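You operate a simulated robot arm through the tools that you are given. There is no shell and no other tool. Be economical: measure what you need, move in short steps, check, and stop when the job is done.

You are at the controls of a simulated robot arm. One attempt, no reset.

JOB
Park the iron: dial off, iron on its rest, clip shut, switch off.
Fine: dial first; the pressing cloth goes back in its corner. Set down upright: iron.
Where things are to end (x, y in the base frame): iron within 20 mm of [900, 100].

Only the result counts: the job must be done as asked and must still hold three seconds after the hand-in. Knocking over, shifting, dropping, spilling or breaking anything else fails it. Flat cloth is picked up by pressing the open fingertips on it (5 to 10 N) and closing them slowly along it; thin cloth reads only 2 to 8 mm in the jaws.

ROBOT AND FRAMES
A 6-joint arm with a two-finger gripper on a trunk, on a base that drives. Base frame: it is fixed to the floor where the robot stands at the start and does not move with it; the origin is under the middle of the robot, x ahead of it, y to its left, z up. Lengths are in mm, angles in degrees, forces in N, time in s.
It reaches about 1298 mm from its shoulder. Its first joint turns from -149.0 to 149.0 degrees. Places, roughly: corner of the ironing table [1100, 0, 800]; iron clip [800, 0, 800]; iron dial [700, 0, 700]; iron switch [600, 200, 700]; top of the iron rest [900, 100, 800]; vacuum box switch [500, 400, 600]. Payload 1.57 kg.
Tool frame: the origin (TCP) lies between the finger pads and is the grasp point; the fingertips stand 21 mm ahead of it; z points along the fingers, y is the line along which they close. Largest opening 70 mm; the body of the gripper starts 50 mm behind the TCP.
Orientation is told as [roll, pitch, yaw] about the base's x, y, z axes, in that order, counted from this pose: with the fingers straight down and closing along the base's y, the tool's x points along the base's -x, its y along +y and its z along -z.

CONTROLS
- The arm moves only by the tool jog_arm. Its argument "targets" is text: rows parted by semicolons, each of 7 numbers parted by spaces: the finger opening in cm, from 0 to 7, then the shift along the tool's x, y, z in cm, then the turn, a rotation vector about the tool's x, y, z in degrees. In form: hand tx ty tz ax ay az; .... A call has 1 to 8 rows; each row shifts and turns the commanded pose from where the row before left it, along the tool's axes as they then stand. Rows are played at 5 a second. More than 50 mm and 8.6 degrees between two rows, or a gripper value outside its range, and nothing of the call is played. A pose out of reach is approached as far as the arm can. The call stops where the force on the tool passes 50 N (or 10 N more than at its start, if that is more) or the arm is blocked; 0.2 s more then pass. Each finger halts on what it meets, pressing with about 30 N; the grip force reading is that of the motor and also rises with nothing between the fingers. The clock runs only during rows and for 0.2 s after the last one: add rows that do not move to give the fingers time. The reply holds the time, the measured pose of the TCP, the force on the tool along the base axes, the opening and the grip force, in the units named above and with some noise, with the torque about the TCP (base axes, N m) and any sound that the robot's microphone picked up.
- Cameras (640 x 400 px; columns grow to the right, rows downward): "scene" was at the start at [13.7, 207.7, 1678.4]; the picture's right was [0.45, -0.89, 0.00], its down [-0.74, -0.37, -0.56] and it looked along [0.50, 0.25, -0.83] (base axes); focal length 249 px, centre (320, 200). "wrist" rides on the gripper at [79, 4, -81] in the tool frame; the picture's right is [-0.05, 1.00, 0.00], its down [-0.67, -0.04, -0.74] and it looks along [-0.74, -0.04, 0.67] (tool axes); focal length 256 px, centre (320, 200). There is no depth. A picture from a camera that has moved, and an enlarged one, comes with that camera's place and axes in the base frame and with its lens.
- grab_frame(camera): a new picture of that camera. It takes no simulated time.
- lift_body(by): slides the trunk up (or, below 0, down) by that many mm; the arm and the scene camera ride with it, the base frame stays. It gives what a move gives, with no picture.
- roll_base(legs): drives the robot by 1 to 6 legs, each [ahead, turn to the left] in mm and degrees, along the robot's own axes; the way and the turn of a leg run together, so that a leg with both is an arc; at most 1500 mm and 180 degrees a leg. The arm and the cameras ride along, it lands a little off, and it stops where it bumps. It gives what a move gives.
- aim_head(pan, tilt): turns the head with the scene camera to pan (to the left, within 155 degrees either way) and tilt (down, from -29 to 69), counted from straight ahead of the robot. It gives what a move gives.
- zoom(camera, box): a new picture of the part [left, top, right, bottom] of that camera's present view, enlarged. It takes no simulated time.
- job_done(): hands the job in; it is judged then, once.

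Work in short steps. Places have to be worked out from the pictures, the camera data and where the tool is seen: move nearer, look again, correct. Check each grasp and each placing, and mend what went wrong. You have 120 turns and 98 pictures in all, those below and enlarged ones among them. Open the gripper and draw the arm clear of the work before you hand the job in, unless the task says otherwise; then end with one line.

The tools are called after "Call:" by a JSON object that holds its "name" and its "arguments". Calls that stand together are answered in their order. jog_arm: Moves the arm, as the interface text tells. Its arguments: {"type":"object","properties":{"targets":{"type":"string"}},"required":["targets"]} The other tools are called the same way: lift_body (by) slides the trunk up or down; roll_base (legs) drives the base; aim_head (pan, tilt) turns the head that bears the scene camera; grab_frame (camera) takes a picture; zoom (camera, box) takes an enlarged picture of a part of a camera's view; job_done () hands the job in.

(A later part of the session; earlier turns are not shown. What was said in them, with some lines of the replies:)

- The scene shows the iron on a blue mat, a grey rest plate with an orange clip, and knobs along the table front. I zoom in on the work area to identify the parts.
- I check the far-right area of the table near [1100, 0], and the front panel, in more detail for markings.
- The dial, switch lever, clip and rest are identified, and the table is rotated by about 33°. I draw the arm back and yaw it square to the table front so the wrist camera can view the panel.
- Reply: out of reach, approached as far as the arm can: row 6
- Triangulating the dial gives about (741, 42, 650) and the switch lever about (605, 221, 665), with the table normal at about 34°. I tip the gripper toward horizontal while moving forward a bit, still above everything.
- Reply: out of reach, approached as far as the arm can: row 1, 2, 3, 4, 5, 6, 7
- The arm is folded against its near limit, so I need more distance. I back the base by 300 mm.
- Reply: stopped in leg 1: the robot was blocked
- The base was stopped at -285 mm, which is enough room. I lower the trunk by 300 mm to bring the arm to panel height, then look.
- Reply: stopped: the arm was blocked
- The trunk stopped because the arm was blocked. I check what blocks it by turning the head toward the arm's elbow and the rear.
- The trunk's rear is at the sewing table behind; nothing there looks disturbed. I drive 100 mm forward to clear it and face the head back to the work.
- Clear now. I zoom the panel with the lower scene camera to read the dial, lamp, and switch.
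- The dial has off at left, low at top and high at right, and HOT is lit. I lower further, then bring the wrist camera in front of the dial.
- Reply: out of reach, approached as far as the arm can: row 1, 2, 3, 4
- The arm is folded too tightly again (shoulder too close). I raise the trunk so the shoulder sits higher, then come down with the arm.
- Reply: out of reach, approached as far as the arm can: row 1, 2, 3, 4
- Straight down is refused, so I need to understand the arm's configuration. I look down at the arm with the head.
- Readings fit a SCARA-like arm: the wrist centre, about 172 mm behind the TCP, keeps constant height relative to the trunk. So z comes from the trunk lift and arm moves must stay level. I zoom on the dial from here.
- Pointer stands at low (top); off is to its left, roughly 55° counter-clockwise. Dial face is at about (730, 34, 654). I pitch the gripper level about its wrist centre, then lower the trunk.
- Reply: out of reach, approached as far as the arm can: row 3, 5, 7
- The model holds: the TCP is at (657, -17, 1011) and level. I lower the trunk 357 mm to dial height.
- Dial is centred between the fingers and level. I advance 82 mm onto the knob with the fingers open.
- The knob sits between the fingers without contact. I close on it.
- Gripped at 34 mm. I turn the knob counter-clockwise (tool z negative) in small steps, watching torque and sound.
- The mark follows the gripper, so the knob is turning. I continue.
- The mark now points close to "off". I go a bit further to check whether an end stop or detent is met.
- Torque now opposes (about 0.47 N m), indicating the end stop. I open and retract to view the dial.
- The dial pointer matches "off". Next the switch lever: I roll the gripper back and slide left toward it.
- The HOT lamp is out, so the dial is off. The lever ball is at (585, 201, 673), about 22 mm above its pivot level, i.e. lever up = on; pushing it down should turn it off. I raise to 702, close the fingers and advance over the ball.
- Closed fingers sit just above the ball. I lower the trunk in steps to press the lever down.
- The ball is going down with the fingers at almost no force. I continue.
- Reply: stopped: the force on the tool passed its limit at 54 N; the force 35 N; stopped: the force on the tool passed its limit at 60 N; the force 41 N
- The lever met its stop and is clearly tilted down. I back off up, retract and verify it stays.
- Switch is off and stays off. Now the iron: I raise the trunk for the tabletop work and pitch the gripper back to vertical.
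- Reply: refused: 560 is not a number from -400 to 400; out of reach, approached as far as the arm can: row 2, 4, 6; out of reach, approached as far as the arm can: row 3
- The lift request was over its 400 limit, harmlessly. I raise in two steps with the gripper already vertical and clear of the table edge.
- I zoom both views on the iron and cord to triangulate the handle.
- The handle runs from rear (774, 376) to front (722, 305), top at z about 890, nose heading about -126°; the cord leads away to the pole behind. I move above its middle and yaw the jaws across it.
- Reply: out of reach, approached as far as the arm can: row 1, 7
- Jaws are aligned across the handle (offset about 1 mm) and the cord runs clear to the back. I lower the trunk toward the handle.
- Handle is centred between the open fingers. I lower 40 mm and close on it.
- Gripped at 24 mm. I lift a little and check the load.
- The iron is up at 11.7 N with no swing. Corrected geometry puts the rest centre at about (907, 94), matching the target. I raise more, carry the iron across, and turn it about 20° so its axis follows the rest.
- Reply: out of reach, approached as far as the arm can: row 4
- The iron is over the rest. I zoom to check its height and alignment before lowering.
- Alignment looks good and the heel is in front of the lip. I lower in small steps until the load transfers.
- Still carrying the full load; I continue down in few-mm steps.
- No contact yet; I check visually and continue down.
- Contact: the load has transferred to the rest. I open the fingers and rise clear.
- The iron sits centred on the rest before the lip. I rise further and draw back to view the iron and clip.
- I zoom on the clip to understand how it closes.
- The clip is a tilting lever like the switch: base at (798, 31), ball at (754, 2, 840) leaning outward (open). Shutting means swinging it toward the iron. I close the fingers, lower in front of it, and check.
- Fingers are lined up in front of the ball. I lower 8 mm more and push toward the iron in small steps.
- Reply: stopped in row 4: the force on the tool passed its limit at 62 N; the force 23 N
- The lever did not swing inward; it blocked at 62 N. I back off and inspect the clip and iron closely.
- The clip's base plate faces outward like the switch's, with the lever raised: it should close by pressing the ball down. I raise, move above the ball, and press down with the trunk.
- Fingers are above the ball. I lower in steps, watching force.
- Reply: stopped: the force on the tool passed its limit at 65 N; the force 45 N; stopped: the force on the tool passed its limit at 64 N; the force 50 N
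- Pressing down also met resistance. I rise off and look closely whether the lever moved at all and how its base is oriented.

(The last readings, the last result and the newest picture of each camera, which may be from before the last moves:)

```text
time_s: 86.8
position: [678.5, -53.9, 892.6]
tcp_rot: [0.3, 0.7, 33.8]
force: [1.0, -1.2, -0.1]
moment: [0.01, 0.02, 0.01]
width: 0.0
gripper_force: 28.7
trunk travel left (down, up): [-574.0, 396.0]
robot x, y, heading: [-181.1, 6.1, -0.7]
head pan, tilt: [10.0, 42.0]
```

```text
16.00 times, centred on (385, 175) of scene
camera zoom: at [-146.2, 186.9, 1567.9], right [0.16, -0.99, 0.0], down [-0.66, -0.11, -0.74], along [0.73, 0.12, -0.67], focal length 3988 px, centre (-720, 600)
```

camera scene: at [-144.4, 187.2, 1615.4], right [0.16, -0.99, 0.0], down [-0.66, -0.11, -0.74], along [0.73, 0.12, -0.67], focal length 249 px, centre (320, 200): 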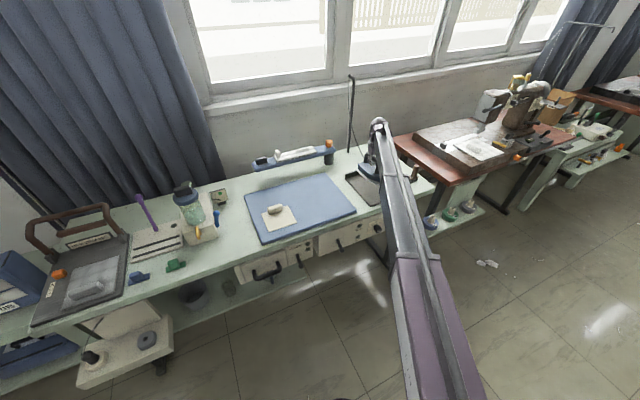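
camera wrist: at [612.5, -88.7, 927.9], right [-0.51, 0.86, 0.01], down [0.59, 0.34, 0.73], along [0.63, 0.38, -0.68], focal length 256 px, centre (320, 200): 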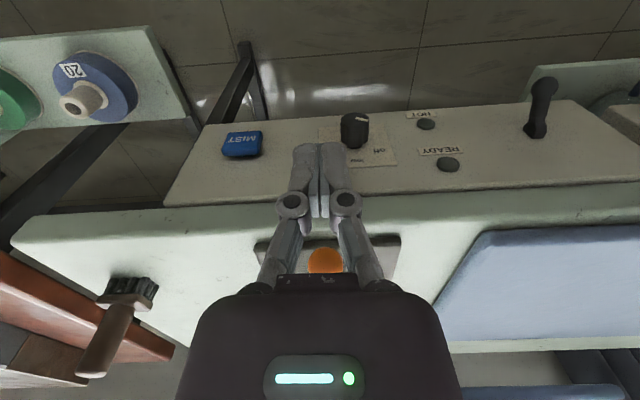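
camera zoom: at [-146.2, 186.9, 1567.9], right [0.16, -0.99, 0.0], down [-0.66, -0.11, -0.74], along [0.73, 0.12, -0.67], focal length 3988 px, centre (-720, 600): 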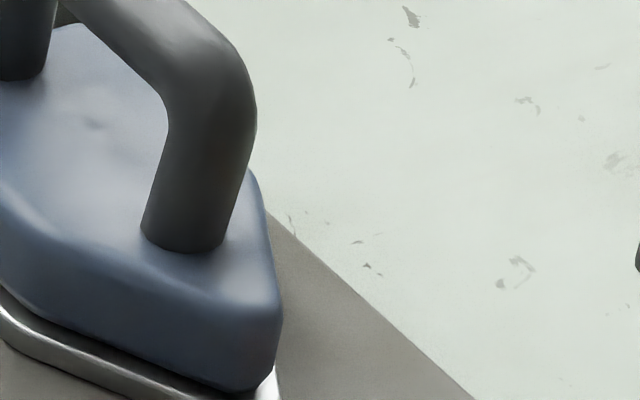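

I re-aim the zoom at the clip.

Call:
{"name": "zoom", "arguments": {"camera": "scene", "box": [375, 178, 408, 199]}}

```text
16.00 times, centred on (392, 188) of scene
camera zoom: at [-146.2, 186.9, 1567.9], right [0.16, -0.99, 0.0], down [-0.66, -0.11, -0.74], along [0.73, 0.12, -0.67], focal length 3988 px, centre (-824, 384)
```

zoom: 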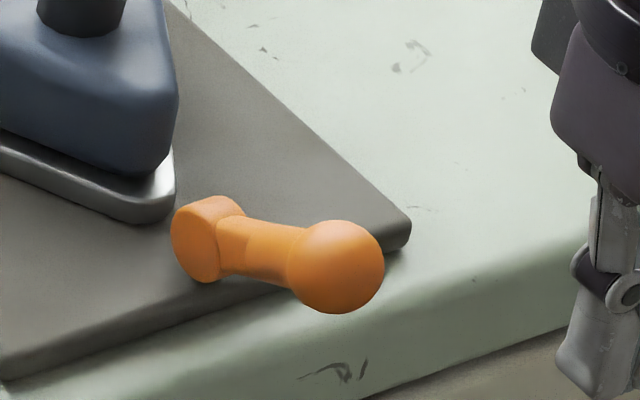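

Now it is clear: the base is a flat hinge block on the rest, long side front-to-back, so the lever does swing over toward the iron; the earlier push was self-locking by friction. I will grip the ball and lead it along its arc (up then in).

Call:
{"name": "jog_arm", "arguments": {"targets": "5 -4.7 0.3 0 0 0 0; 5 -4.7 0 0 0 0 0; 5 0 0 0 0 0 0"}}

Call:
{"name": "lift_body", "arguments": {"by": -55}}

Call:
{"name": "jog_arm", "arguments": {"targets": "4 0 0 0 0 0 0; 3 0 0 0 0 0 0; 2 0 0 0 0 0 0; 2 0 0 0 0 0 0"}}

Call:
{"name": "grab_frame", "arguments": {"camera": "wrist"}}

```text
time_s: 87.6
position: [756.7, 1.3, 892.8]
tcp_rot: [0.4, 0.8, 33.6]
force: [-1.0, 0.0, -0.2]
moment: [-0.01, 0.03, 0.02]
width: 49.9
gripper_force: 0.0
trunk travel left (down, up): [-574.0, 396.0]
robot x, y, heading: [-178.9, -2.7, -0.3]
head pan, tilt: [10.0, 42.0]
```

```text
time_s: 88.6
position: [756.0, 0.7, 838.7]
tcp_rot: [0.4, 0.6, 33.6]
force: [-0.8, 1.0, 0.0]
moment: [-0.03, -0.01, -0.02]
width: 50.0
gripper_force: 0.1
trunk travel left (down, up): [-519.0, 451.0]
robot x, y, heading: [-182.0, 3.0, -0.5]
head pan, tilt: [10.0, 42.0]
```

```text
time_s: 89.6
position: [756.6, 0.1, 838.6]
tcp_rot: [0.4, 0.7, 33.7]
force: [-0.1, -0.6, 1.0]
moment: [0.1, 0.07, 0.25]
width: 22.7
gripper_force: 32.1
trunk travel left (down, up): [-519.0, 451.0]
robot x, y, heading: [-181.7, 4.0, -0.4]
head pan, tilt: [10.0, 42.0]
```

```text
23 pictures are left
camera wrist: at [687.7, -38.8, 920.0], right [-0.51, 0.86, 0.01], down [0.59, 0.34, 0.74], along [0.63, 0.38, -0.68], focal length 256 px, centre (320, 200)
```

wrist: 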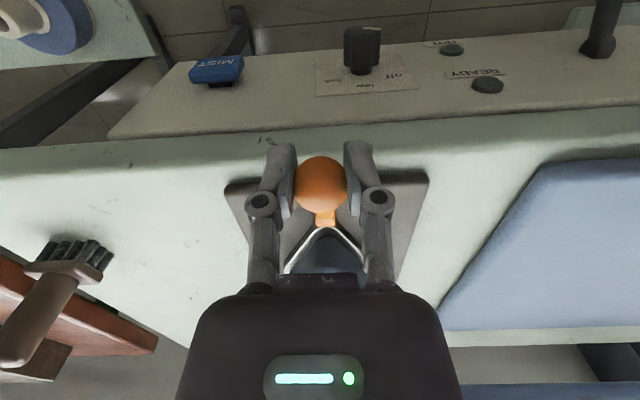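

Ball gripped (22.7 mm). I lift a little, then nudge inward, watching forces.

Call:
{"name": "lift_body", "arguments": {"by": 6}}

Call:
{"name": "jog_arm", "arguments": {"targets": "1.5 -0.2 0 0 0 0 0; 1.5 -0.2 0 0 0 0 0; 1.5 0 0 0 0 0 0"}}

Call:
{"name": "lift_body", "arguments": {"by": 6}}

```text
time_s: 90.1
position: [757.6, 1.3, 841.2]
tcp_rot: [0.5, 0.8, 33.7]
force: [-0.4, 5.6, -18.3]
moment: [-0.39, 0.6, 0.02]
width: 22.8
gripper_force: 32.2
trunk travel left (down, up): [-525.0, 445.0]
robot x, y, heading: [-179.9, 1.9, -0.7]
head pan, tilt: [10.0, 42.0]
```

```text
time_s: 90.9
position: [757.8, 2.4, 842.8]
tcp_rot: [0.5, 1.0, 33.6]
force: [-15.8, -4.2, -11.9]
moment: [-0.53, 0.9, 0.06]
width: 22.6
gripper_force: 32.3
trunk travel left (down, up): [-525.0, 445.0]
robot x, y, heading: [-185.0, 3.6, -0.5]
head pan, tilt: [10.0, 42.0]
```

```text
time_s: 91.5
position: [760.1, 4.4, 849.1]
tcp_rot: [0.6, 0.7, 33.7]
force: [-3.3, 3.1, -15.0]
moment: [-0.24, 0.52, 0.02]
width: 22.8
gripper_force: 31.9
trunk travel left (down, up): [-531.0, 439.0]
robot x, y, heading: [-181.3, 3.5, -0.5]
head pan, tilt: [10.0, 42.0]
```

It is moving along the arc. I continue with lift and inward steps.

Call:
{"name": "jog_arm", "arguments": {"targets": "1.5 -0.3 0 0 0 0 0; 1.5 -0.3 0 0 0 0 0; 1.5 0 0 0 0 0 0"}}

Call:
{"name": "lift_body", "arguments": {"by": 7}}

Call:
{"name": "jog_arm", "arguments": {"targets": "1.5 -0.4 0 0 0 0 0; 1.5 -0.4 0 0 0 0 0; 1.5 0 0 0 0 0 0"}}

Call:
{"name": "lift_body", "arguments": {"by": 6}}

Call:
{"name": "grab_frame", "arguments": {"camera": "wrist"}}

```text
time_s: 92.3
position: [761.3, 5.0, 851.0]
tcp_rot: [0.4, 0.8, 33.4]
force: [-18.0, -9.2, -5.9]
moment: [-0.56, 0.89, 0.02]
width: 22.6
gripper_force: 32.0
trunk travel left (down, up): [-531.0, 439.0]
robot x, y, heading: [-185.1, 2.2, -0.6]
head pan, tilt: [10.0, 42.0]
```

```text
time_s: 92.8
position: [766.9, 7.8, 856.5]
tcp_rot: [0.5, 0.5, 33.8]
force: [-1.9, 2.1, -14.9]
moment: [-0.21, 0.53, 0.02]
width: 22.8
gripper_force: 32.1
trunk travel left (down, up): [-538.0, 432.0]
robot x, y, heading: [-182.7, -0.9, -0.5]
head pan, tilt: [10.0, 42.0]
```

```text
time_s: 93.6
position: [768.9, 8.9, 857.6]
tcp_rot: [0.4, 0.8, 33.6]
force: [-20.4, -6.7, -2.3]
moment: [-0.54, 0.94, 0.07]
width: 22.6
gripper_force: 32.1
trunk travel left (down, up): [-538.0, 432.0]
robot x, y, heading: [-182.9, 5.7, -0.6]
head pan, tilt: [10.0, 42.0]
```

```text
time_s: 94.2
position: [773.2, 11.7, 861.4]
tcp_rot: [0.4, 0.7, 33.7]
force: [-8.0, 3.7, -16.3]
moment: [-0.25, 0.77, 0.07]
width: 23.1
gripper_force: 31.6
trunk travel left (down, up): [-544.0, 426.0]
robot x, y, heading: [-182.1, 2.2, -0.7]
head pan, tilt: [10.0, 42.0]
```

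```text
22 pictures are left
camera wrist: at [704.0, -27.7, 943.8], right [-0.51, 0.86, 0.01], down [0.59, 0.34, 0.74], along [0.63, 0.38, -0.68], focal length 256 px, centre (320, 200)
```

wrist: 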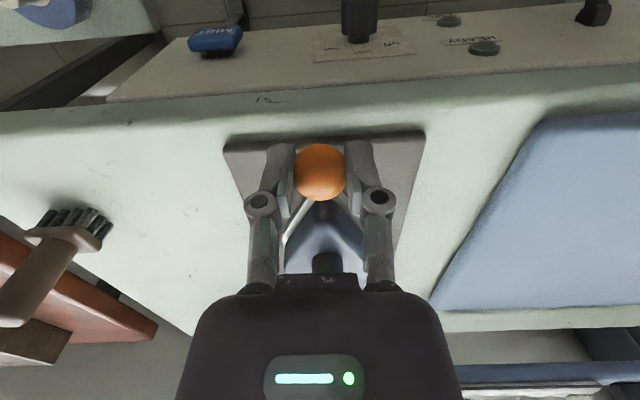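

The lever is rising with my grip. I continue inward in steps.

Call:
{"name": "jog_arm", "arguments": {"targets": "1.5 -0.5 0 0 0 0 0; 1.5 -0.5 0 0 0 0 0; 1.5 -0.3 0 0 0 0 0; 1.5 0 0 0 0 0 0"}}

Call:
{"name": "lift_body", "arguments": {"by": 6}}

Call:
{"name": "jog_arm", "arguments": {"targets": "1.5 -0.5 0 0 0 0 0; 1.5 -0.5 0 0 0 0 0; 1.5 -0.4 0 0 0 0 0; 1.5 0 0 0 0 0 0"}}

```text
time_s: 95.2
position: [778.2, 17.6, 865.0]
tcp_rot: [0.3, 0.9, 33.6]
force: [-19.2, -10.1, 11.5]
moment: [-0.5, 0.78, -0.01]
width: 23.5
gripper_force: 32.1
trunk travel left (down, up): [-544.0, 426.0]
robot x, y, heading: [-184.6, 4.3, -0.4]
head pan, tilt: [10.0, 42.0]
```

```text
time_s: 95.7
position: [784.7, 20.5, 867.8]
tcp_rot: [0.6, 0.6, 33.8]
force: [4.0, 5.5, -4.6]
moment: [0.32, -0.14, 0.04]
width: 23.6
gripper_force: 31.5
trunk travel left (down, up): [-550.0, 420.0]
robot x, y, heading: [-185.2, 0.8, -0.8]
head pan, tilt: [10.0, 42.0]
```

```text
time_s: 96.7
position: [791.1, 25.1, 871.5]
tcp_rot: [0.4, 0.7, 33.6]
force: [-15.2, -9.7, 2.7]
moment: [-0.6, 0.91, -0.01]
width: 23.6
gripper_force: 32.2
trunk travel left (down, up): [-550.0, 420.0]
robot x, y, heading: [-183.3, 1.5, -0.7]
head pan, tilt: [10.0, 42.0]
```

Near the top of the arc; I keep going inward and look.

Call:
{"name": "jog_arm", "arguments": {"targets": "1.5 -0.5 0 0 0 0 0; 1.5 -0.5 0 0 0 0 0; 1.5 -0.4 0 0 0 0 0; 1.5 0 0 0 0 0 0"}}

Call:
{"name": "jog_arm", "arguments": {"targets": "1.5 -0.5 0 0 0 0 0; 1.5 -0.5 0 0 0 0 0; 1.5 0 0 0 0 0 0"}}

Call:
{"name": "zoom", "arguments": {"camera": "scene", "box": [360, 150, 420, 195]}}

```text
time_s: 97.7
position: [805.8, 35.0, 869.5]
tcp_rot: [0.4, 0.5, 33.6]
force: [1.1, 6.2, 8.2]
moment: [0.21, -0.06, 0.0]
width: 23.7
gripper_force: 32.0
trunk travel left (down, up): [-550.0, 420.0]
robot x, y, heading: [-181.9, 5.9, -0.8]
head pan, tilt: [10.0, 42.0]
```

```text
time_s: 98.5
position: [811.4, 38.6, 869.6]
tcp_rot: [0.4, 0.7, 33.6]
force: [-19.5, -1.0, -8.2]
moment: [-0.42, 0.97, -0.02]
width: 23.6
gripper_force: 31.7
trunk travel left (down, up): [-550.0, 420.0]
robot x, y, heading: [-183.0, 1.2, -0.7]
head pan, tilt: [10.0, 42.0]
```

```text
8.89 times, centred on (390, 172) of scene
camera zoom: at [-147.3, 187.1, 1543.8], right [0.16, -0.99, 0.0], down [-0.66, -0.11, -0.74], along [0.73, 0.12, -0.67], focal length 2216 px, centre (-302, 444)
```

zoom: 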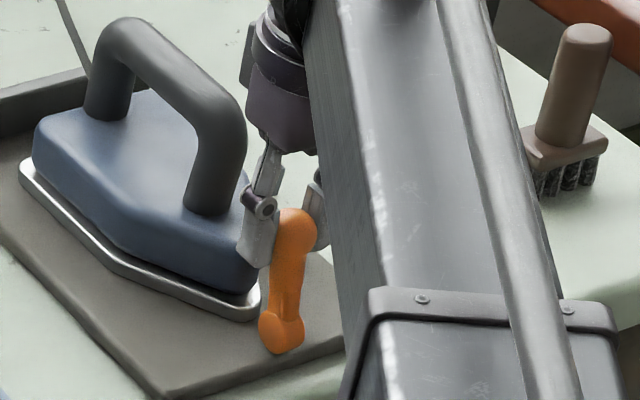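

The lever is upright now. I carry on over centre with small lowering steps.

Call:
{"name": "jog_arm", "arguments": {"targets": "1.5 -0.4 0 0 0 0 0; 1.5 -0.4 0 0 0 0 0; 1.5 -0.4 0 0 0 0 0; 1.5 0 0 0 0 0 0"}}

Call:
{"name": "lift_body", "arguments": {"by": -4}}

Call:
{"name": "jog_arm", "arguments": {"targets": "1.5 -0.4 0 0 0 0 0; 1.5 -0.4 0 0 0 0 0; 1.5 0 0 0 0 0 0"}}

Call:
{"name": "zoom", "arguments": {"camera": "scene", "box": [360, 150, 420, 195]}}

```text
time_s: 99.5
position: [824.1, 46.5, 868.3]
tcp_rot: [0.4, 0.7, 33.6]
force: [1.5, 4.4, -0.5]
moment: [-0.01, -0.08, -0.09]
width: 16.2
gripper_force: 0.5
trunk travel left (down, up): [-550.0, 420.0]
robot x, y, heading: [-181.9, 2.1, -0.6]
head pan, tilt: [10.0, 42.0]
```

```text
time_s: 100.1
position: [822.7, 46.3, 864.1]
tcp_rot: [0.4, 0.7, 33.7]
force: [0.2, 3.9, -2.1]
moment: [-0.02, -0.02, -0.05]
width: 17.3
gripper_force: 2.0
trunk travel left (down, up): [-546.0, 424.0]
robot x, y, heading: [-182.1, 3.2, -0.9]
head pan, tilt: [10.0, 42.0]
```

```text
time_s: 100.9
position: [830.6, 48.8, 864.4]
tcp_rot: [0.4, 0.7, 33.6]
force: [0.2, 0.4, 0.0]
moment: [0.02, 0.0, -0.01]
width: 14.9
gripper_force: 0.0
trunk travel left (down, up): [-546.0, 424.0]
robot x, y, heading: [-182.0, 2.1, -0.5]
head pan, tilt: [10.0, 42.0]
```

```text
8.89 times, centred on (390, 172) of scene
camera zoom: at [-146.3, 187.1, 1539.9], right [0.16, -0.99, 0.0], down [-0.66, -0.11, -0.74], along [0.73, 0.12, -0.67], focal length 2216 px, centre (-302, 444)
```

zoom: 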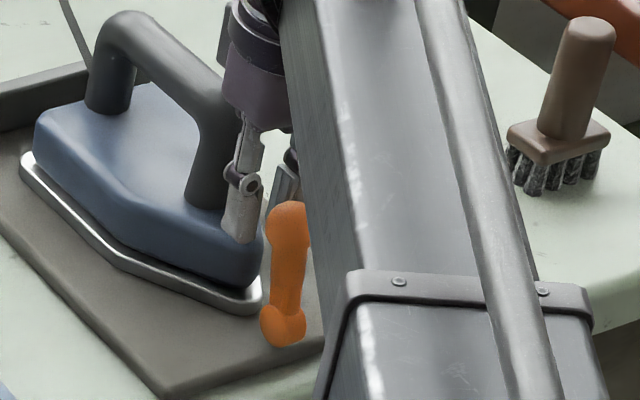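

The fingers slipped over the ball; the lever stays about upright. I go back in front of it with closed fingers and push it in horizontally, where leverage is now good.

Call:
{"name": "jog_arm", "arguments": {"targets": "5 0 0 0 0 0 0; 5 0 0 0 0 0 0; 5 0 0 0 0 0 0"}}

Call:
{"name": "lift_body", "arguments": {"by": 60}}

Call:
{"name": "jog_arm", "arguments": {"targets": "3 4 0 0 0 0 0; 0 3 0 0 0 0 0; 0 0 0 0 0 0 0; 0 0 0 0 0 0 0"}}

Call:
{"name": "lift_body", "arguments": {"by": -60}}

Call:
{"name": "zoom", "arguments": {"camera": "scene", "box": [360, 150, 420, 195]}}

```text
time_s: 101.7
position: [830.6, 49.7, 865.0]
tcp_rot: [0.4, 0.8, 33.6]
force: [-0.7, -0.1, 0.7]
moment: [-0.03, -0.01, 0.01]
width: 50.0
gripper_force: 0.1
trunk travel left (down, up): [-546.0, 424.0]
robot x, y, heading: [-181.8, 1.1, -0.7]
head pan, tilt: [10.0, 42.0]
```

```text
time_s: 102.7
position: [829.5, 50.7, 925.4]
tcp_rot: [0.4, 0.7, 33.7]
force: [0.2, 0.0, 0.2]
moment: [-0.03, 0.03, 0.0]
width: 50.0
gripper_force: 0.1
trunk travel left (down, up): [-606.0, 364.0]
robot x, y, heading: [-183.1, 3.0, -0.9]
head pan, tilt: [10.0, 42.0]
```

```text
time_s: 103.7
position: [770.9, 11.9, 925.4]
tcp_rot: [0.4, 0.7, 33.7]
force: [-0.2, 0.2, -1.3]
moment: [-0.02, 0.02, 0.0]
width: 0.0
gripper_force: 28.8
trunk travel left (down, up): [-606.0, 364.0]
robot x, y, heading: [-179.8, 6.1, -0.6]
head pan, tilt: [10.0, 42.0]
```

```text
time_s: 104.7
position: [771.2, 12.3, 864.7]
tcp_rot: [0.4, 0.8, 33.7]
force: [0.7, 0.6, -0.2]
moment: [0.01, -0.05, 0.0]
width: 0.0
gripper_force: 28.6
trunk travel left (down, up): [-546.0, 424.0]
robot x, y, heading: [-182.8, 1.3, -0.6]
head pan, tilt: [10.0, 42.0]
```

```text
8.89 times, centred on (390, 172) of scene
camera zoom: at [-146.4, 187.0, 1539.9], right [0.16, -0.99, 0.0], down [-0.66, -0.11, -0.74], along [0.73, 0.12, -0.67], focal length 2216 px, centre (-302, 444)
```

zoom: 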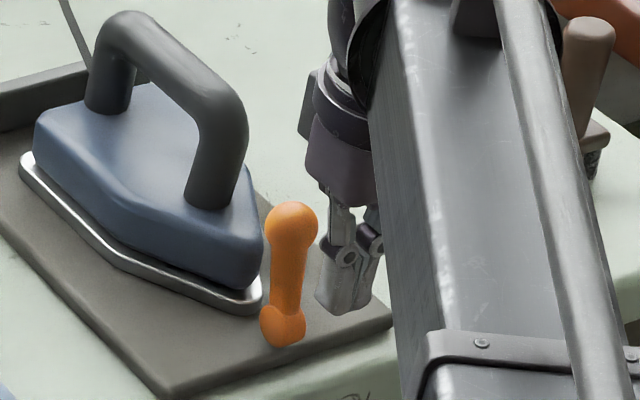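

I push the upright lever inward slowly from its front.

Call:
{"name": "jog_arm", "arguments": {"targets": "0 -1.5 0 0 0 0 0; 0 -1 0 0 0 0 0; 0 -0.5 0 0 0 0 0; 0 -0.4 0 0 0 0 0; 0 -0.4 0 0 0 0 0; 0 -0.4 0 0 0 0 0; 0 -0.4 0 0 0 0 0; 0 0 0 0 0 0 0"}}

Call:
{"name": "jog_arm", "arguments": {"targets": "0 -0.4 0 0 0 0 0; 0 -0.4 0 0 0 0 0; 0 -0.4 0 0 0 0 0; 0 -0.4 0 0 0 0 0; 0 0 0 0 0 0 0"}}

Call:
{"name": "zoom", "arguments": {"camera": "scene", "box": [360, 150, 420, 195]}}

```text
time_s: 105.7
position: [791.8, 25.3, 866.0]
tcp_rot: [0.5, 1.4, 33.4]
force: [-8.9, -8.1, 2.3]
moment: [-0.26, 0.08, 0.07]
width: 0.0
gripper_force: 28.6
trunk travel left (down, up): [-546.0, 424.0]
robot x, y, heading: [-183.1, 1.9, -0.8]
head pan, tilt: [10.0, 42.0]
stopped in row 5: the force on the tool passed its limit at 54 N (the readings are from after the stop); the commanded pose is now the measured one
```

```text
time_s: 106.3
position: [792.2, 23.9, 865.4]
tcp_rot: [0.4, 2.4, 33.3]
force: [-8.7, -7.7, 2.1]
moment: [-0.28, 0.11, 0.04]
width: 6.2
gripper_force: 28.6
trunk travel left (down, up): [-546.0, 424.0]
robot x, y, heading: [-183.2, 5.3, -0.7]
head pan, tilt: [10.0, 42.0]
stopped in row 2: the force on the tool passed its limit at 55 N (the readings are from after the stop); the commanded pose is now the measured one
```

```text
8.89 times, centred on (390, 172) of scene
camera zoom: at [-147.8, 186.5, 1540.2], right [0.16, -0.99, 0.0], down [-0.66, -0.11, -0.74], along [0.73, 0.12, -0.67], focal length 2216 px, centre (-302, 444)
```

zoom: 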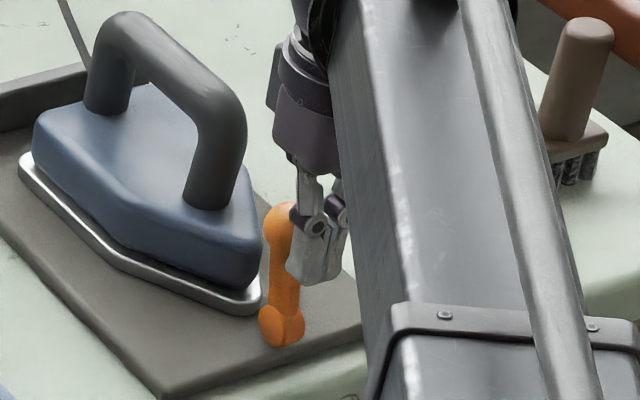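

The lever meets a hard stop upright (54 N on a 75 mm arm), so the clip is at its shut end, and the iron did not shift. Now I back away, rise, and head for the pressing cloth, whose roll handle is at about (629, 518).

Call:
{"name": "jog_arm", "arguments": {"targets": "0 3 0 0 0 -2 0; 0 3 0 0 0 0 0; 0 0 0 0 0 0 0"}}

Call:
{"name": "lift_body", "arguments": {"by": 130}}

Call:
{"name": "zoom", "arguments": {"camera": "scene", "box": [300, 130, 450, 225]}}

```text
time_s: 107.1
position: [743.3, -5.1, 864.8]
tcp_rot: [0.6, 0.2, 33.3]
force: [-0.4, -0.7, 0.4]
moment: [-0.02, -0.01, 0.0]
width: 0.0
gripper_force: 28.4
trunk travel left (down, up): [-546.0, 424.0]
robot x, y, heading: [-186.4, 1.4, -0.5]
head pan, tilt: [10.0, 42.0]
```

```text
time_s: 108.7
position: [743.1, -6.2, 995.1]
tcp_rot: [0.8, 0.3, 33.2]
force: [-0.3, 0.9, -1.2]
moment: [-0.02, 0.01, 0.02]
width: 0.2
gripper_force: 28.6
trunk travel left (down, up): [-676.0, 294.0]
robot x, y, heading: [-184.0, 4.0, -0.4]
head pan, tilt: [10.0, 42.0]
```

```text
4.21 times, centred on (375, 178) of scene
camera zoom: at [-146.5, 187.1, 1669.8], right [0.16, -0.99, 0.0], down [-0.66, -0.11, -0.74], along [0.73, 0.12, -0.67], focal length 1049 px, centre (88, 295)
```

zoom: 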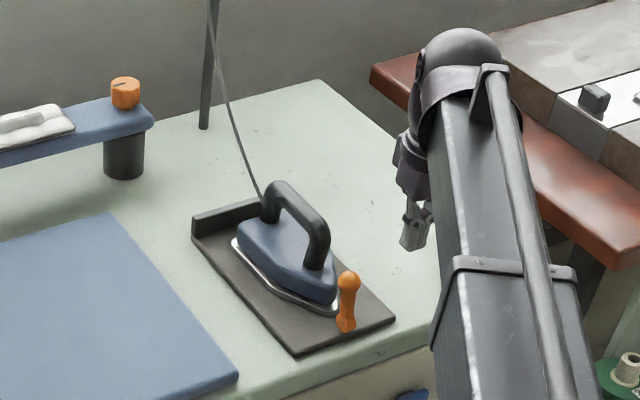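

Clip stands upright against the iron's nose. I travel to above the cloth and turn the jaws across its handle.

Call:
{"name": "jog_arm", "arguments": {"targets": "3 -1.81 4.56 0 0 0 0; 7 -1.81 4.56 0 0 0 0; 7 -1.81 4.56 0 0 0 0; 7 -1.81 4.56 0 0 0 0; 7 -1.81 4.56 0 0 0 0; 7 -1.81 4.56 0 0 0 0"}}

Call:
{"name": "jog_arm", "arguments": {"targets": "7 -1.81 4.56 0 0 0 0; 7 -1.81 4.56 0 0 0 0; 7 -1.81 4.56 0 0 0 0; 7 -1.81 4.56 0 0 0 0; 7 -1.81 4.56 0 0 0 0; 7 0 0 0 0 0 0"}}

Call:
{"name": "jog_arm", "arguments": {"targets": "7 0 0 0 0 0 8.2; 7 0 0 0 0 0 8.2; 7 0 0 0 0 0 8.2; 7 0 0 0 0 0 8.2; 7 0 0 0 0 0 8.2; 7 0 0 0 0 0 8.2; 7 0 0 0 0 0 8.2; 7 0 0 0 0 0 8.2"}}

Call:
{"name": "jog_arm", "arguments": {"targets": "7 0 0 0 0 0 8.2; 7 0 0 0 0 0 8.2; 7 0 0 0 0 0 7.2; 7 0 0 0 0 0 0"}}

Call:
{"name": "grab_frame", "arguments": {"camera": "wrist"}}

```text
time_s: 110.0
position: [681.5, 281.4, 996.0]
tcp_rot: [0.6, 0.1, 33.2]
force: [-0.3, 0.1, 0.1]
moment: [0.01, -0.01, 0.02]
width: 70.2
gripper_force: 0.1
trunk travel left (down, up): [-676.0, 294.0]
robot x, y, heading: [-183.5, 2.7, -0.4]
head pan, tilt: [10.0, 42.0]
```

```text
time_s: 111.5
position: [632.2, 520.8, 995.1]
tcp_rot: [0.6, 0.3, 33.3]
force: [-0.5, 0.7, -1.1]
moment: [-0.02, 0.01, 0.06]
width: 70.2
gripper_force: 0.0
out of reach, approached as far as the arm can: row 1, 4
trunk travel left (down, up): [-676.0, 294.0]
robot x, y, heading: [-183.0, 1.0, -0.6]
head pan, tilt: [10.0, 42.0]
```

```text
time_s: 113.2
position: [633.6, 522.8, 995.1]
tcp_rot: [0.0, 0.6, -32.4]
force: [0.1, -0.1, -0.6]
moment: [0.02, 0.04, 0.0]
width: 69.9
gripper_force: 0.2
out of reach, approached as far as the arm can: row 5
trunk travel left (down, up): [-676.0, 294.0]
robot x, y, heading: [-182.1, 3.5, -0.7]
head pan, tilt: [10.0, 42.0]
```

```text
time_s: 114.2
position: [634.1, 523.2, 994.4]
tcp_rot: [-0.2, 0.6, -56.0]
force: [-0.9, 1.2, -0.3]
moment: [0.02, 0.0, 0.0]
width: 70.1
gripper_force: 0.1
trunk travel left (down, up): [-676.0, 294.0]
robot x, y, heading: [-182.7, 3.4, -0.5]
head pan, tilt: [10.0, 42.0]
```

```text
16 pictures are left
camera wrist: at [593.2, 591.5, 1076.7], right [0.86, 0.51, 0.0], down [0.35, -0.58, 0.74], along [0.38, -0.63, -0.67], focal length 256 px, centre (320, 200)
```

wrist: 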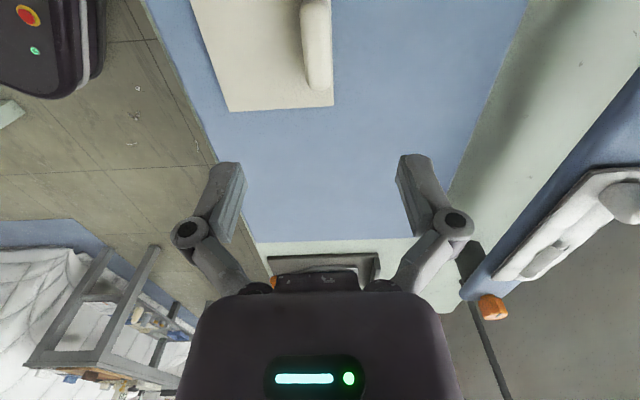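

The handle axis is matched and centred within 3 mm. I lower toward it.

Call:
{"name": "jog_arm", "arguments": {"targets": "7 0 -0.25 0 0 0 0; 7 0 0 0 0 0 0"}}

Call:
{"name": "lift_body", "arguments": {"by": -150}}

Call:
{"name": "grab_frame", "arguments": {"camera": "wrist"}}

Call:
{"name": "zoom", "arguments": {"camera": "scene", "box": [245, 120, 325, 175]}}

```text
time_s: 114.8
position: [631.9, 521.1, 994.3]
tcp_rot: [-0.3, 0.6, -55.9]
force: [1.0, 0.1, 0.1]
moment: [-0.03, -0.03, 0.03]
width: 70.0
gripper_force: 0.0
trunk travel left (down, up): [-676.0, 294.0]
robot x, y, heading: [-184.1, 5.2, -0.6]
head pan, tilt: [10.0, 42.0]
```

```text
time_s: 116.6
position: [632.5, 521.3, 845.4]
tcp_rot: [-0.2, 0.6, -55.9]
force: [-0.1, 0.2, 0.2]
moment: [0.03, 0.02, 0.04]
width: 70.0
gripper_force: 0.1
trunk travel left (down, up): [-526.0, 444.0]
robot x, y, heading: [-180.9, 1.4, -0.6]
head pan, tilt: [10.0, 42.0]
```

```text
15 pictures are left
camera wrist: at [591.1, 589.8, 926.8], right [0.86, 0.52, 0.0], down [0.35, -0.58, 0.74], along [0.38, -0.63, -0.67], focal length 256 px, centre (320, 200)
```

wrist: 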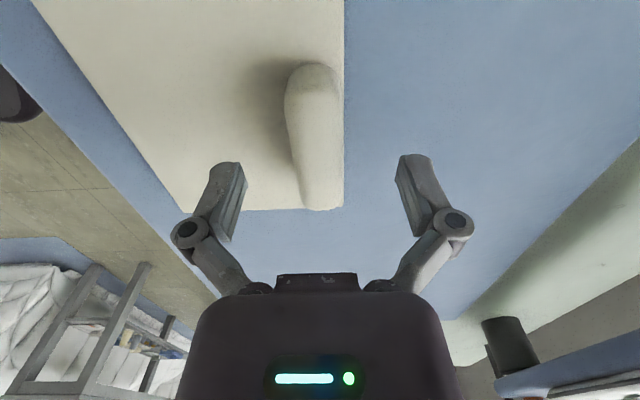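

```text
7.27 times, centred on (285, 148) of scene
camera zoom: at [-146.7, 187.0, 1519.9], right [0.16, -0.99, 0.0], down [-0.66, -0.11, -0.74], along [0.73, 0.12, -0.67], focal length 1813 px, centre (574, 582)
```

zoom: 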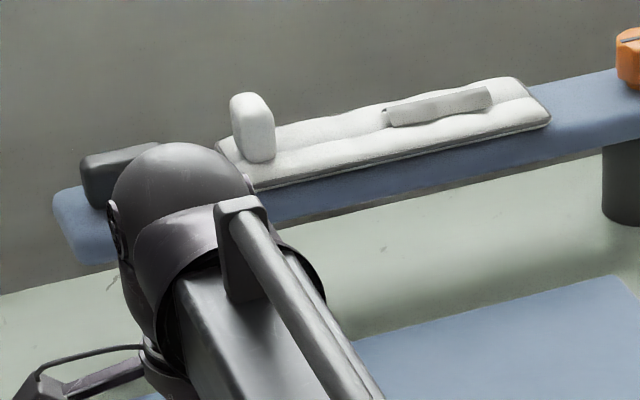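

Handle is centred. I lower 20 mm and close.

Call:
{"name": "lift_body", "arguments": {"by": -20}}

Call:
{"name": "jog_arm", "arguments": {"targets": "5 0 0 0 0 0 0; 4 0 0 0 0 0 0; 3 0 0 0 0 0 0; 2 0 0 0 0 0 0; 1 0 0 0 0 0 0; 1 0 0 0 0 0 0"}}

Call:
{"name": "lift_body", "arguments": {"by": 15}}

Call:
{"name": "grab_frame", "arguments": {"camera": "wrist"}}

```text
time_s: 117.3
position: [633.2, 521.6, 824.4]
tcp_rot: [-0.2, 0.6, -55.9]
force: [0.2, 1.1, -0.3]
moment: [0.01, 0.02, 0.02]
width: 70.0
gripper_force: 0.0
trunk travel left (down, up): [-506.0, 464.0]
robot x, y, heading: [-181.6, 1.3, -0.8]
head pan, tilt: [10.0, 42.0]
```

```text
time_s: 118.7
position: [633.2, 522.4, 826.1]
tcp_rot: [0.0, 0.6, -56.0]
force: [6.8, 3.4, 19.1]
moment: [0.06, -0.16, 0.14]
width: 23.1
gripper_force: 30.3
trunk travel left (down, up): [-506.0, 464.0]
robot x, y, heading: [-180.1, 3.6, -0.4]
head pan, tilt: [10.0, 42.0]
```

```text
time_s: 119.3
position: [632.3, 520.7, 839.9]
tcp_rot: [-0.4, 0.6, -55.8]
force: [0.1, 0.2, -0.8]
moment: [0.01, -0.02, -0.02]
width: 22.7
gripper_force: 30.3
trunk travel left (down, up): [-521.0, 449.0]
robot x, y, heading: [-182.2, 4.1, -0.6]
head pan, tilt: [10.0, 42.0]
```

```text
13 pictures are left
camera wrist: at [591.1, 589.8, 921.6], right [0.86, 0.52, -0.01], down [0.35, -0.58, 0.74], along [0.38, -0.63, -0.67], focal length 256 px, centre (320, 200)
```

wrist: 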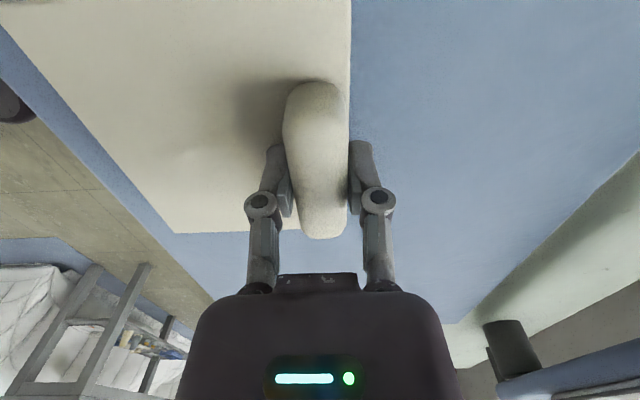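

The cloth is held by its handle and lifts with it. I raise and carry it round the front of the iron, away from the cord.

Call:
{"name": "lift_body", "arguments": {"by": 170}}

Call:
{"name": "jog_arm", "arguments": {"targets": "1 -4.54 -1.84 0 0 0 0; 1 -4.54 -1.84 0 0 0 0; 1 -4.54 -1.84 0 0 0 0; 1 -4.54 -1.84 0 0 0 0; 1 -4.54 -1.84 0 0 0 0; 1 -4.54 -1.84 0 0 0 0"}}

Call:
{"name": "jog_arm", "arguments": {"targets": "1 -4.54 -1.84 0 0 0 0; 1 -4.54 -1.84 0 0 0 0; 1 -4.54 -1.84 0 0 0 0; 1 -4.54 -1.84 0 0 0 0; 1 -4.54 -1.84 0 0 0 0; 1 0 0 0 0 0 0"}}

Call:
{"name": "grab_frame", "arguments": {"camera": "scene"}}

```text
time_s: 121.2
position: [632.3, 522.1, 1010.0]
tcp_rot: [-0.2, 0.5, -55.9]
force: [0.2, 1.6, -0.9]
moment: [0.04, -0.04, 0.02]
width: 23.1
gripper_force: 30.2
trunk travel left (down, up): [-691.0, 279.0]
robot x, y, heading: [-185.9, 3.2, -0.4]
head pan, tilt: [10.0, 42.0]
```

```text
time_s: 122.6
position: [692.6, 234.0, 1010.4]
tcp_rot: [-0.2, 0.6, -55.9]
force: [-0.6, -0.9, -1.2]
moment: [0.0, 0.0, 0.01]
width: 22.8
gripper_force: 30.0
out of reach, approached as far as the arm can: row 6
trunk travel left (down, up): [-691.0, 279.0]
robot x, y, heading: [-183.6, 1.8, -0.7]
head pan, tilt: [10.0, 42.0]
```

```text
time_s: 124.0
position: [744.9, -6.1, 1009.5]
tcp_rot: [-0.2, 0.6, -55.9]
force: [-0.2, -0.5, -0.1]
moment: [0.01, 0.0, 0.01]
width: 22.7
gripper_force: 30.2
trunk travel left (down, up): [-691.0, 279.0]
robot x, y, heading: [-185.2, 3.5, -0.6]
head pan, tilt: [10.0, 42.0]
```

```text
12 pictures are left
camera scene: at [-146.7, 187.0, 1684.9], right [0.16, -0.99, 0.0], down [-0.66, -0.11, -0.74], along [0.73, 0.12, -0.67], focal length 249 px, centre (320, 200)
```

scene: 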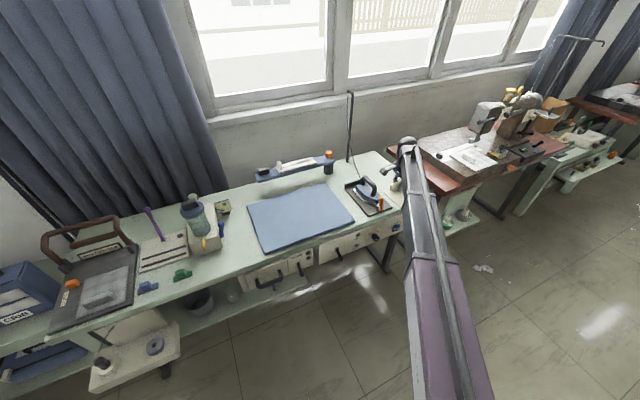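

The cloth is off the mat and in the hand. I continue around to the corner spot.

Call:
{"name": "jog_arm", "arguments": {"targets": "1 -3.55 2.77 0 0 0 0; 1 -3.55 2.77 0 0 0 0; 1 -3.55 2.77 0 0 0 0; 1 -3.55 2.77 0 0 0 0; 1 -3.55 2.77 0 0 0 0; 1 -3.55 2.77 0 0 0 0; 1 0 0 0 0 0 0"}}

Call:
{"name": "jog_arm", "arguments": {"targets": "1 0.48 3.94 0 0 0 0; 1 0.48 3.94 0 0 0 0; 1 0.48 3.94 0 0 0 0; 1 0.48 3.94 0 0 0 0; 1 0 0 0 0 0 0"}}

Call:
{"name": "grab_frame", "arguments": {"camera": "wrist"}}

Call:
{"name": "zoom", "arguments": {"camera": "scene", "box": [320, 110, 450, 200]}}

```text
time_s: 125.6
position: [975.0, -85.0, 1009.2]
tcp_rot: [-0.2, 0.6, -55.8]
force: [0.6, -0.1, -0.8]
moment: [-0.01, -0.01, 0.0]
width: 23.0
gripper_force: 30.0
out of reach, approached as far as the arm can: row 6
trunk travel left (down, up): [-691.0, 279.0]
robot x, y, heading: [-181.1, 3.7, -0.6]
head pan, tilt: [10.0, 42.0]
```

```text
time_s: 126.8
position: [976.5, 22.4, 1011.2]
tcp_rot: [-0.2, 0.6, -55.8]
force: [0.8, 0.6, 0.1]
moment: [0.01, -0.01, 0.01]
width: 23.0
gripper_force: 30.5
out of reach, approached as far as the arm can: row 1, 2, 3, 4
trunk travel left (down, up): [-691.0, 279.0]
robot x, y, heading: [-183.6, 6.0, -0.7]
head pan, tilt: [10.0, 42.0]
```

```text
11 pictures are left
camera wrist: at [936.3, 90.6, 1091.5], right [0.86, 0.52, 0.0], down [0.35, -0.58, 0.74], along [0.38, -0.63, -0.67], focal length 256 px, centre (320, 200)
```

wrist: 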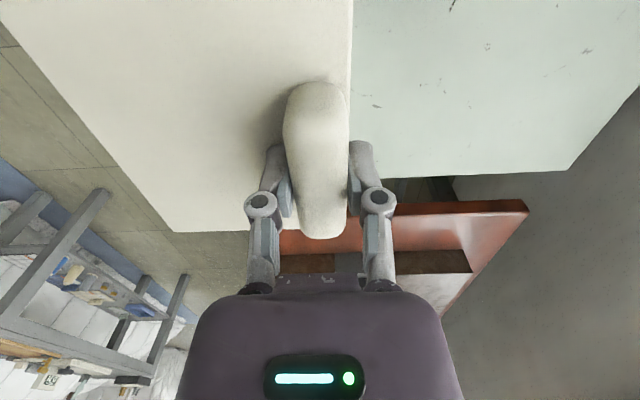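

```text
4.44 times, centred on (385, 155) of scene
camera zoom: at [-146.4, 187.1, 1684.9], right [0.16, -0.99, 0.0], down [-0.66, -0.11, -0.74], along [0.73, 0.12, -0.67], focal length 1108 px, centre (31, 400)
```

zoom: 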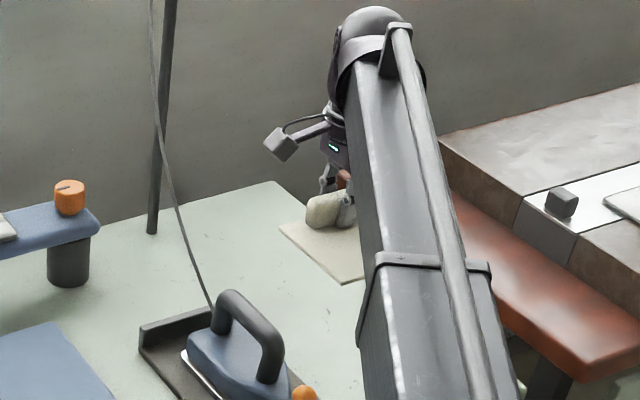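

The arm is at its reach limit, so I drive the base 143 mm forward (still behind its start point) to bring the cloth over the spot.

Call:
{"name": "roll_base", "arguments": {"legs": [[143, 0]]}}

Call:
{"name": "zoom", "arguments": {"camera": "scene", "box": [300, 110, 460, 210]}}

```text
time_s: 128.3
position: [1123.2, 23.4, 1007.8]
tcp_rot: [-0.1, 0.7, -55.9]
force: [0.6, -0.5, -0.7]
moment: [0.0, -0.04, 0.01]
width: 22.9
gripper_force: 30.4
trunk travel left (down, up): [-691.0, 279.0]
robot x, y, heading: [-35.4, 4.4, -0.5]
head pan, tilt: [10.0, 42.0]
```

```text
4.00 times, centred on (380, 160) of scene
camera zoom: at [-0.8, 185.5, 1684.8], right [0.16, -0.99, 0.0], down [-0.66, -0.11, -0.74], along [0.73, 0.12, -0.67], focal length 997 px, centre (80, 360)
```

zoom: 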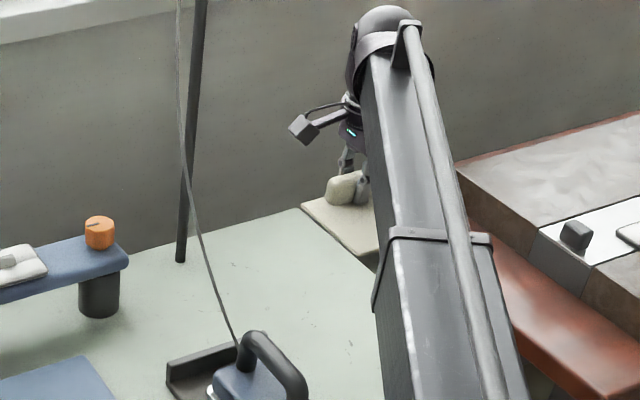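

Position is good: (1123, 23). I lower in stages, checking that the forearm stays clear of the clip lever.

Call:
{"name": "lift_body", "arguments": {"by": -130}}

Call:
{"name": "zoom", "arguments": {"camera": "scene", "box": [330, 110, 450, 210]}}

```text
time_s: 129.9
position: [1122.3, 23.0, 878.7]
tcp_rot: [-0.2, 0.6, -55.9]
force: [-0.2, 0.7, -0.1]
moment: [0.01, -0.04, -0.02]
width: 23.1
gripper_force: 30.1
trunk travel left (down, up): [-561.0, 409.0]
robot x, y, heading: [-39.2, 1.9, -0.6]
head pan, tilt: [10.0, 42.0]
```

```text
4.00 times, centred on (390, 160) of scene
camera zoom: at [-2.4, 185.5, 1554.9], right [0.16, -0.99, 0.0], down [-0.66, -0.11, -0.74], along [0.73, 0.12, -0.67], focal length 997 px, centre (40, 360)
```

zoom: 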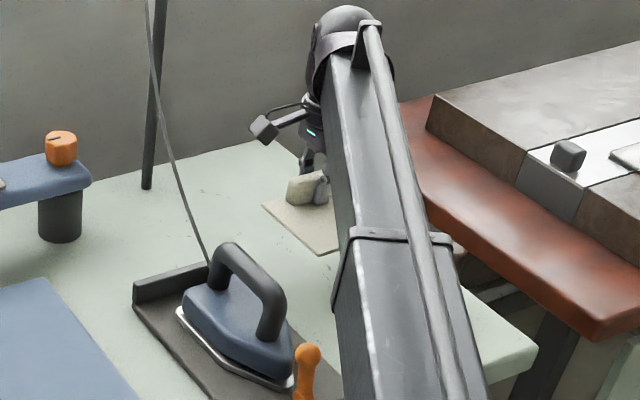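

The forearm underside stays about 75 mm above the clip at final height. I lower to the table.

Call:
{"name": "lift_body", "arguments": {"by": -50}}

Call:
{"name": "lift_body", "arguments": {"by": -6}}

Call:
{"name": "lift_body", "arguments": {"by": -5}}

Call:
{"name": "grab_frame", "arguments": {"camera": "wrist"}}

```text
time_s: 130.8
position: [1121.6, 23.3, 829.3]
tcp_rot: [-0.3, 0.5, -55.8]
force: [0.3, -0.4, -1.5]
moment: [-0.01, 0.01, 0.0]
width: 23.1
gripper_force: 29.9
trunk travel left (down, up): [-511.0, 459.0]
robot x, y, heading: [-38.7, -1.0, -0.5]
head pan, tilt: [10.0, 42.0]
```

```text
time_s: 131.4
position: [1121.4, 22.1, 823.6]
tcp_rot: [-0.2, 0.6, -55.8]
force: [0.4, 0.9, 0.8]
moment: [0.01, -0.02, -0.01]
width: 23.0
gripper_force: 30.4
trunk travel left (down, up): [-505.0, 465.0]
robot x, y, heading: [-41.4, 4.7, -0.5]
head pan, tilt: [10.0, 42.0]
```

```text
time_s: 131.9
position: [1121.9, 22.6, 819.7]
tcp_rot: [-0.2, 0.6, -55.8]
force: [-0.4, -0.7, -0.4]
moment: [0.01, -0.02, 0.0]
width: 23.0
gripper_force: 29.9
trunk travel left (down, up): [-500.0, 470.0]
robot x, y, heading: [-39.6, 2.0, -0.4]
head pan, tilt: [10.0, 42.0]
```

```text
7 pictures are left
camera wrist: at [1080.5, 91.2, 900.6], right [0.86, 0.52, 0.0], down [0.35, -0.58, 0.74], along [0.38, -0.63, -0.67], focal length 256 px, centre (320, 200)
```

wrist: 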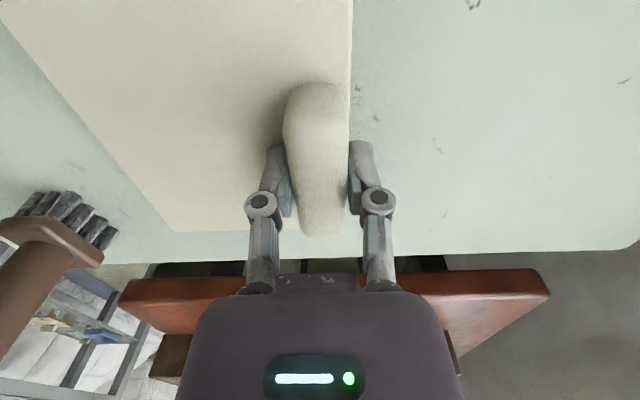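

The cloth is over clear table, away from the brush. I lower the last millimetres to contact.

Call:
{"name": "lift_body", "arguments": {"by": -5}}

Call:
{"name": "lift_body", "arguments": {"by": -4}}

Call:
{"name": "lift_body", "arguments": {"by": -3}}

```text
time_s: 132.5
position: [1121.2, 22.5, 813.2]
tcp_rot: [-0.2, 0.6, -55.8]
force: [0.6, 0.5, -0.4]
moment: [0.01, -0.02, 0.01]
width: 23.0
gripper_force: 30.0
trunk travel left (down, up): [-495.0, 475.0]
robot x, y, heading: [-37.9, 0.2, -0.6]
head pan, tilt: [10.0, 42.0]
```

```text
time_s: 133.0
position: [1122.6, 22.5, 808.8]
tcp_rot: [-0.1, 0.4, -55.8]
force: [-0.1, 0.2, -0.8]
moment: [-0.02, -0.01, -0.02]
width: 22.8
gripper_force: 30.2
trunk travel left (down, up): [-491.0, 479.0]
robot x, y, heading: [-43.0, -2.6, -0.9]
head pan, tilt: [10.0, 42.0]
```

```text
time_s: 133.5
position: [1122.7, 23.9, 807.2]
tcp_rot: [-0.1, 0.6, -55.9]
force: [0.0, -0.1, 0.1]
moment: [-0.04, -0.01, 0.01]
width: 23.1
gripper_force: 29.9
trunk travel left (down, up): [-488.0, 482.0]
robot x, y, heading: [-42.9, 1.2, -0.5]
head pan, tilt: [10.0, 42.0]
```

Still no contact; I keep lowering gently.

Call:
{"name": "lift_body", "arguments": {"by": -3}}

Call:
{"name": "lift_body", "arguments": {"by": -3}}

Call:
{"name": "lift_body", "arguments": {"by": -3}}

```text
time_s: 134.0
position: [1122.1, 23.7, 805.5]
tcp_rot: [0.0, 0.4, -55.8]
force: [8.5, 0.1, 20.8]
moment: [0.07, -0.16, -0.01]
width: 23.0
gripper_force: 30.2
trunk travel left (down, up): [-485.0, 485.0]
robot x, y, heading: [-36.7, -3.2, -0.5]
head pan, tilt: [10.0, 42.0]
```

```text
time_s: 134.6
position: [1120.9, 22.8, 805.8]
tcp_rot: [0.1, 0.3, -55.8]
force: [1.0, 1.0, 34.8]
moment: [-0.07, -0.02, -0.02]
width: 22.7
gripper_force: 30.3
trunk travel left (down, up): [-483.0, 487.0]
robot x, y, heading: [-37.9, 3.1, -0.5]
head pan, tilt: [10.0, 42.0]
stopped: the force on the tool passed its limit at 51 N (the readings are from after the stop); the commanded pose is now the measured one
```

```text
time_s: 135.0
position: [1121.0, 23.1, 806.2]
tcp_rot: [0.3, 0.4, -55.8]
force: [1.2, 1.7, 45.4]
moment: [-0.09, 0.07, -0.05]
width: 22.9
gripper_force: 29.4
trunk travel left (down, up): [-481.0, 489.0]
robot x, y, heading: [-37.3, 3.2, -0.5]
head pan, tilt: [10.0, 42.0]
stopped: the force on the tool passed its limit at 53 N (the readings are from after the stop); the commanded pose is now the measured one
```

Contact. I relieve the pressure, open, and rise clear.

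Call:
{"name": "lift_body", "arguments": {"by": 4}}

Call:
{"name": "jog_arm", "arguments": {"targets": "3 0 0 0 0 0 0; 4 0 0 0 0 0 0; 6 0 0 0 0 0 0; 7 0 0 0 0 0 0; 7 0 0 0 0 0 0"}}

Call:
{"name": "lift_body", "arguments": {"by": 200}}

Call:
{"name": "grab_frame", "arguments": {"camera": "wrist"}}

```text
time_s: 135.6
position: [1122.0, 22.8, 807.2]
tcp_rot: [0.0, 0.4, -55.7]
force: [-8.1, 0.5, 15.6]
moment: [-0.11, 0.26, -0.11]
width: 23.4
gripper_force: 30.2
trunk travel left (down, up): [-485.0, 485.0]
robot x, y, heading: [-37.0, 1.0, -0.8]
head pan, tilt: [10.0, 42.0]
```

```text
time_s: 136.8
position: [1123.9, 22.2, 803.5]
tcp_rot: [0.1, 0.5, -55.9]
force: [1.4, 0.1, -0.2]
moment: [0.03, 0.01, -0.02]
width: 69.7
gripper_force: 0.0
trunk travel left (down, up): [-485.0, 485.0]
robot x, y, heading: [-40.2, 0.3, -0.7]
head pan, tilt: [10.0, 42.0]
```

```text
time_s: 138.9
position: [1124.4, 23.2, 1003.4]
tcp_rot: [0.1, 0.4, -55.8]
force: [0.2, -1.0, -0.2]
moment: [-0.02, -0.01, 0.0]
width: 70.0
gripper_force: 0.0
trunk travel left (down, up): [-685.0, 285.0]
robot x, y, heading: [-37.2, 0.1, -0.5]
head pan, tilt: [10.0, 42.0]
```

```text
6 pictures are left
camera wrist: at [1082.9, 91.2, 1085.1], right [0.86, 0.52, 0.0], down [0.35, -0.58, 0.74], along [0.38, -0.63, -0.67], focal length 256 px, centre (320, 200)
```

wrist: 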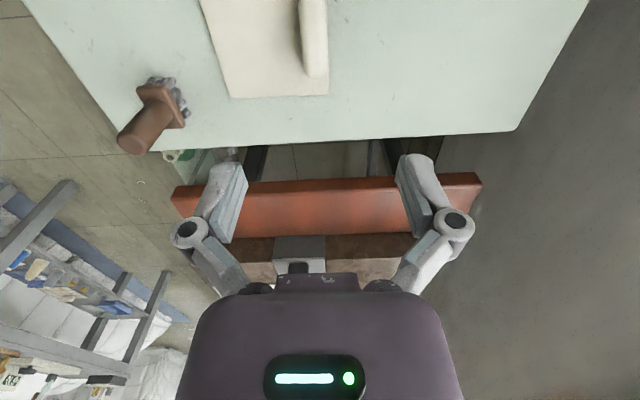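

The cloth lies flat in its place. I draw the arm back well above the iron, then view the final state.

Call:
{"name": "roll_base", "arguments": {"legs": [[-130, 0]]}}

Call:
{"name": "jog_arm", "arguments": {"targets": "7 -1.6 -4.2 0 0 0 0; 7 -1.6 -4.2 0 0 0 0; 7 -1.6 -4.2 0 0 0 0; 7 -1.6 -4.2 0 0 0 0; 7 -1.6 -4.2 0 0 0 0; 7 -1.6 -4.2 0 0 0 0; 7 -1.6 -4.2 0 0 0 0; 7 0 0 0 0 0 0"}}

Call:
{"name": "zoom", "arguments": {"camera": "scene", "box": [300, 120, 450, 220]}}

```text
time_s: 140.4
position: [991.7, 24.1, 1005.6]
tcp_rot: [0.1, 0.4, -55.8]
force: [-0.5, -0.4, 1.1]
moment: [0.02, -0.06, -0.01]
width: 70.0
gripper_force: 0.0
trunk travel left (down, up): [-685.0, 285.0]
robot x, y, heading: [-176.1, 3.9, -0.6]
head pan, tilt: [10.0, 42.0]
```

```text
time_s: 142.2
position: [810.8, -234.3, 1003.1]
tcp_rot: [0.1, 0.3, -55.7]
force: [0.2, -0.6, -0.8]
moment: [-0.01, 0.02, -0.01]
width: 70.1
gripper_force: 0.0
trunk travel left (down, up): [-685.0, 285.0]
robot x, y, heading: [-172.3, -0.6, -0.5]
head pan, tilt: [10.0, 42.0]
```

```text
4.00 times, centred on (375, 170) of scene
camera zoom: at [-134.1, 186.7, 1678.6], right [0.16, -0.99, 0.0], down [-0.66, -0.11, -0.74], along [0.73, 0.12, -0.67], focal length 997 px, centre (100, 320)
```

zoom: 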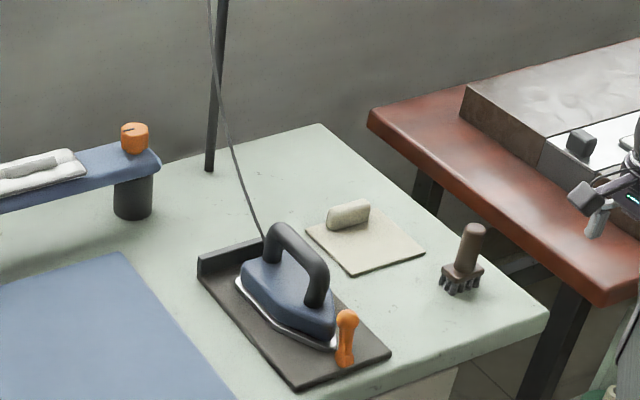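

Iron on rest with clip upright, cloth flat in its corner, brush untouched. One last check of the panel.

Call:
{"name": "zoom", "arguments": {"camera": "scene", "box": [300, 190, 430, 270]}}

```text
4.92 times, centred on (365, 230) of scene
camera zoom: at [-134.1, 186.7, 1678.6], right [0.16, -0.99, 0.0], down [-0.66, -0.11, -0.74], along [0.73, 0.12, -0.67], focal length 1227 px, centre (98, 52)
```

zoom: 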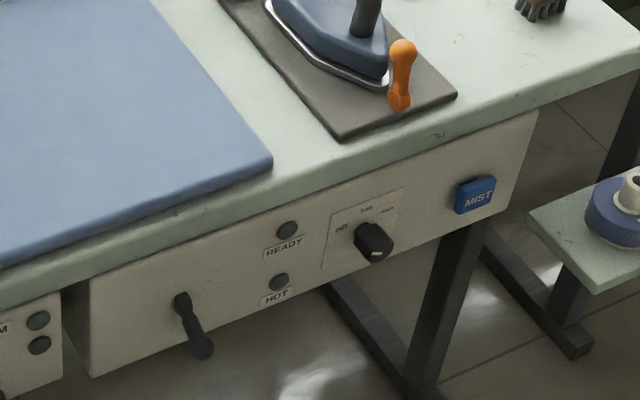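

The dial points to off, the switch is down, both lamps are dark, the gripper is open and the arm is clear. I hand the job in.

Call:
{"name": "job_done", "arguments": {}}

```text
The job is handed in.
```

I turned the dial off first. The iron is upright on its rest, released at about [902, 102]. The clip is at its inner stop (taken as shut), the switch is down with both lamps dark, and the pressing cloth is flat near [1100, 0].
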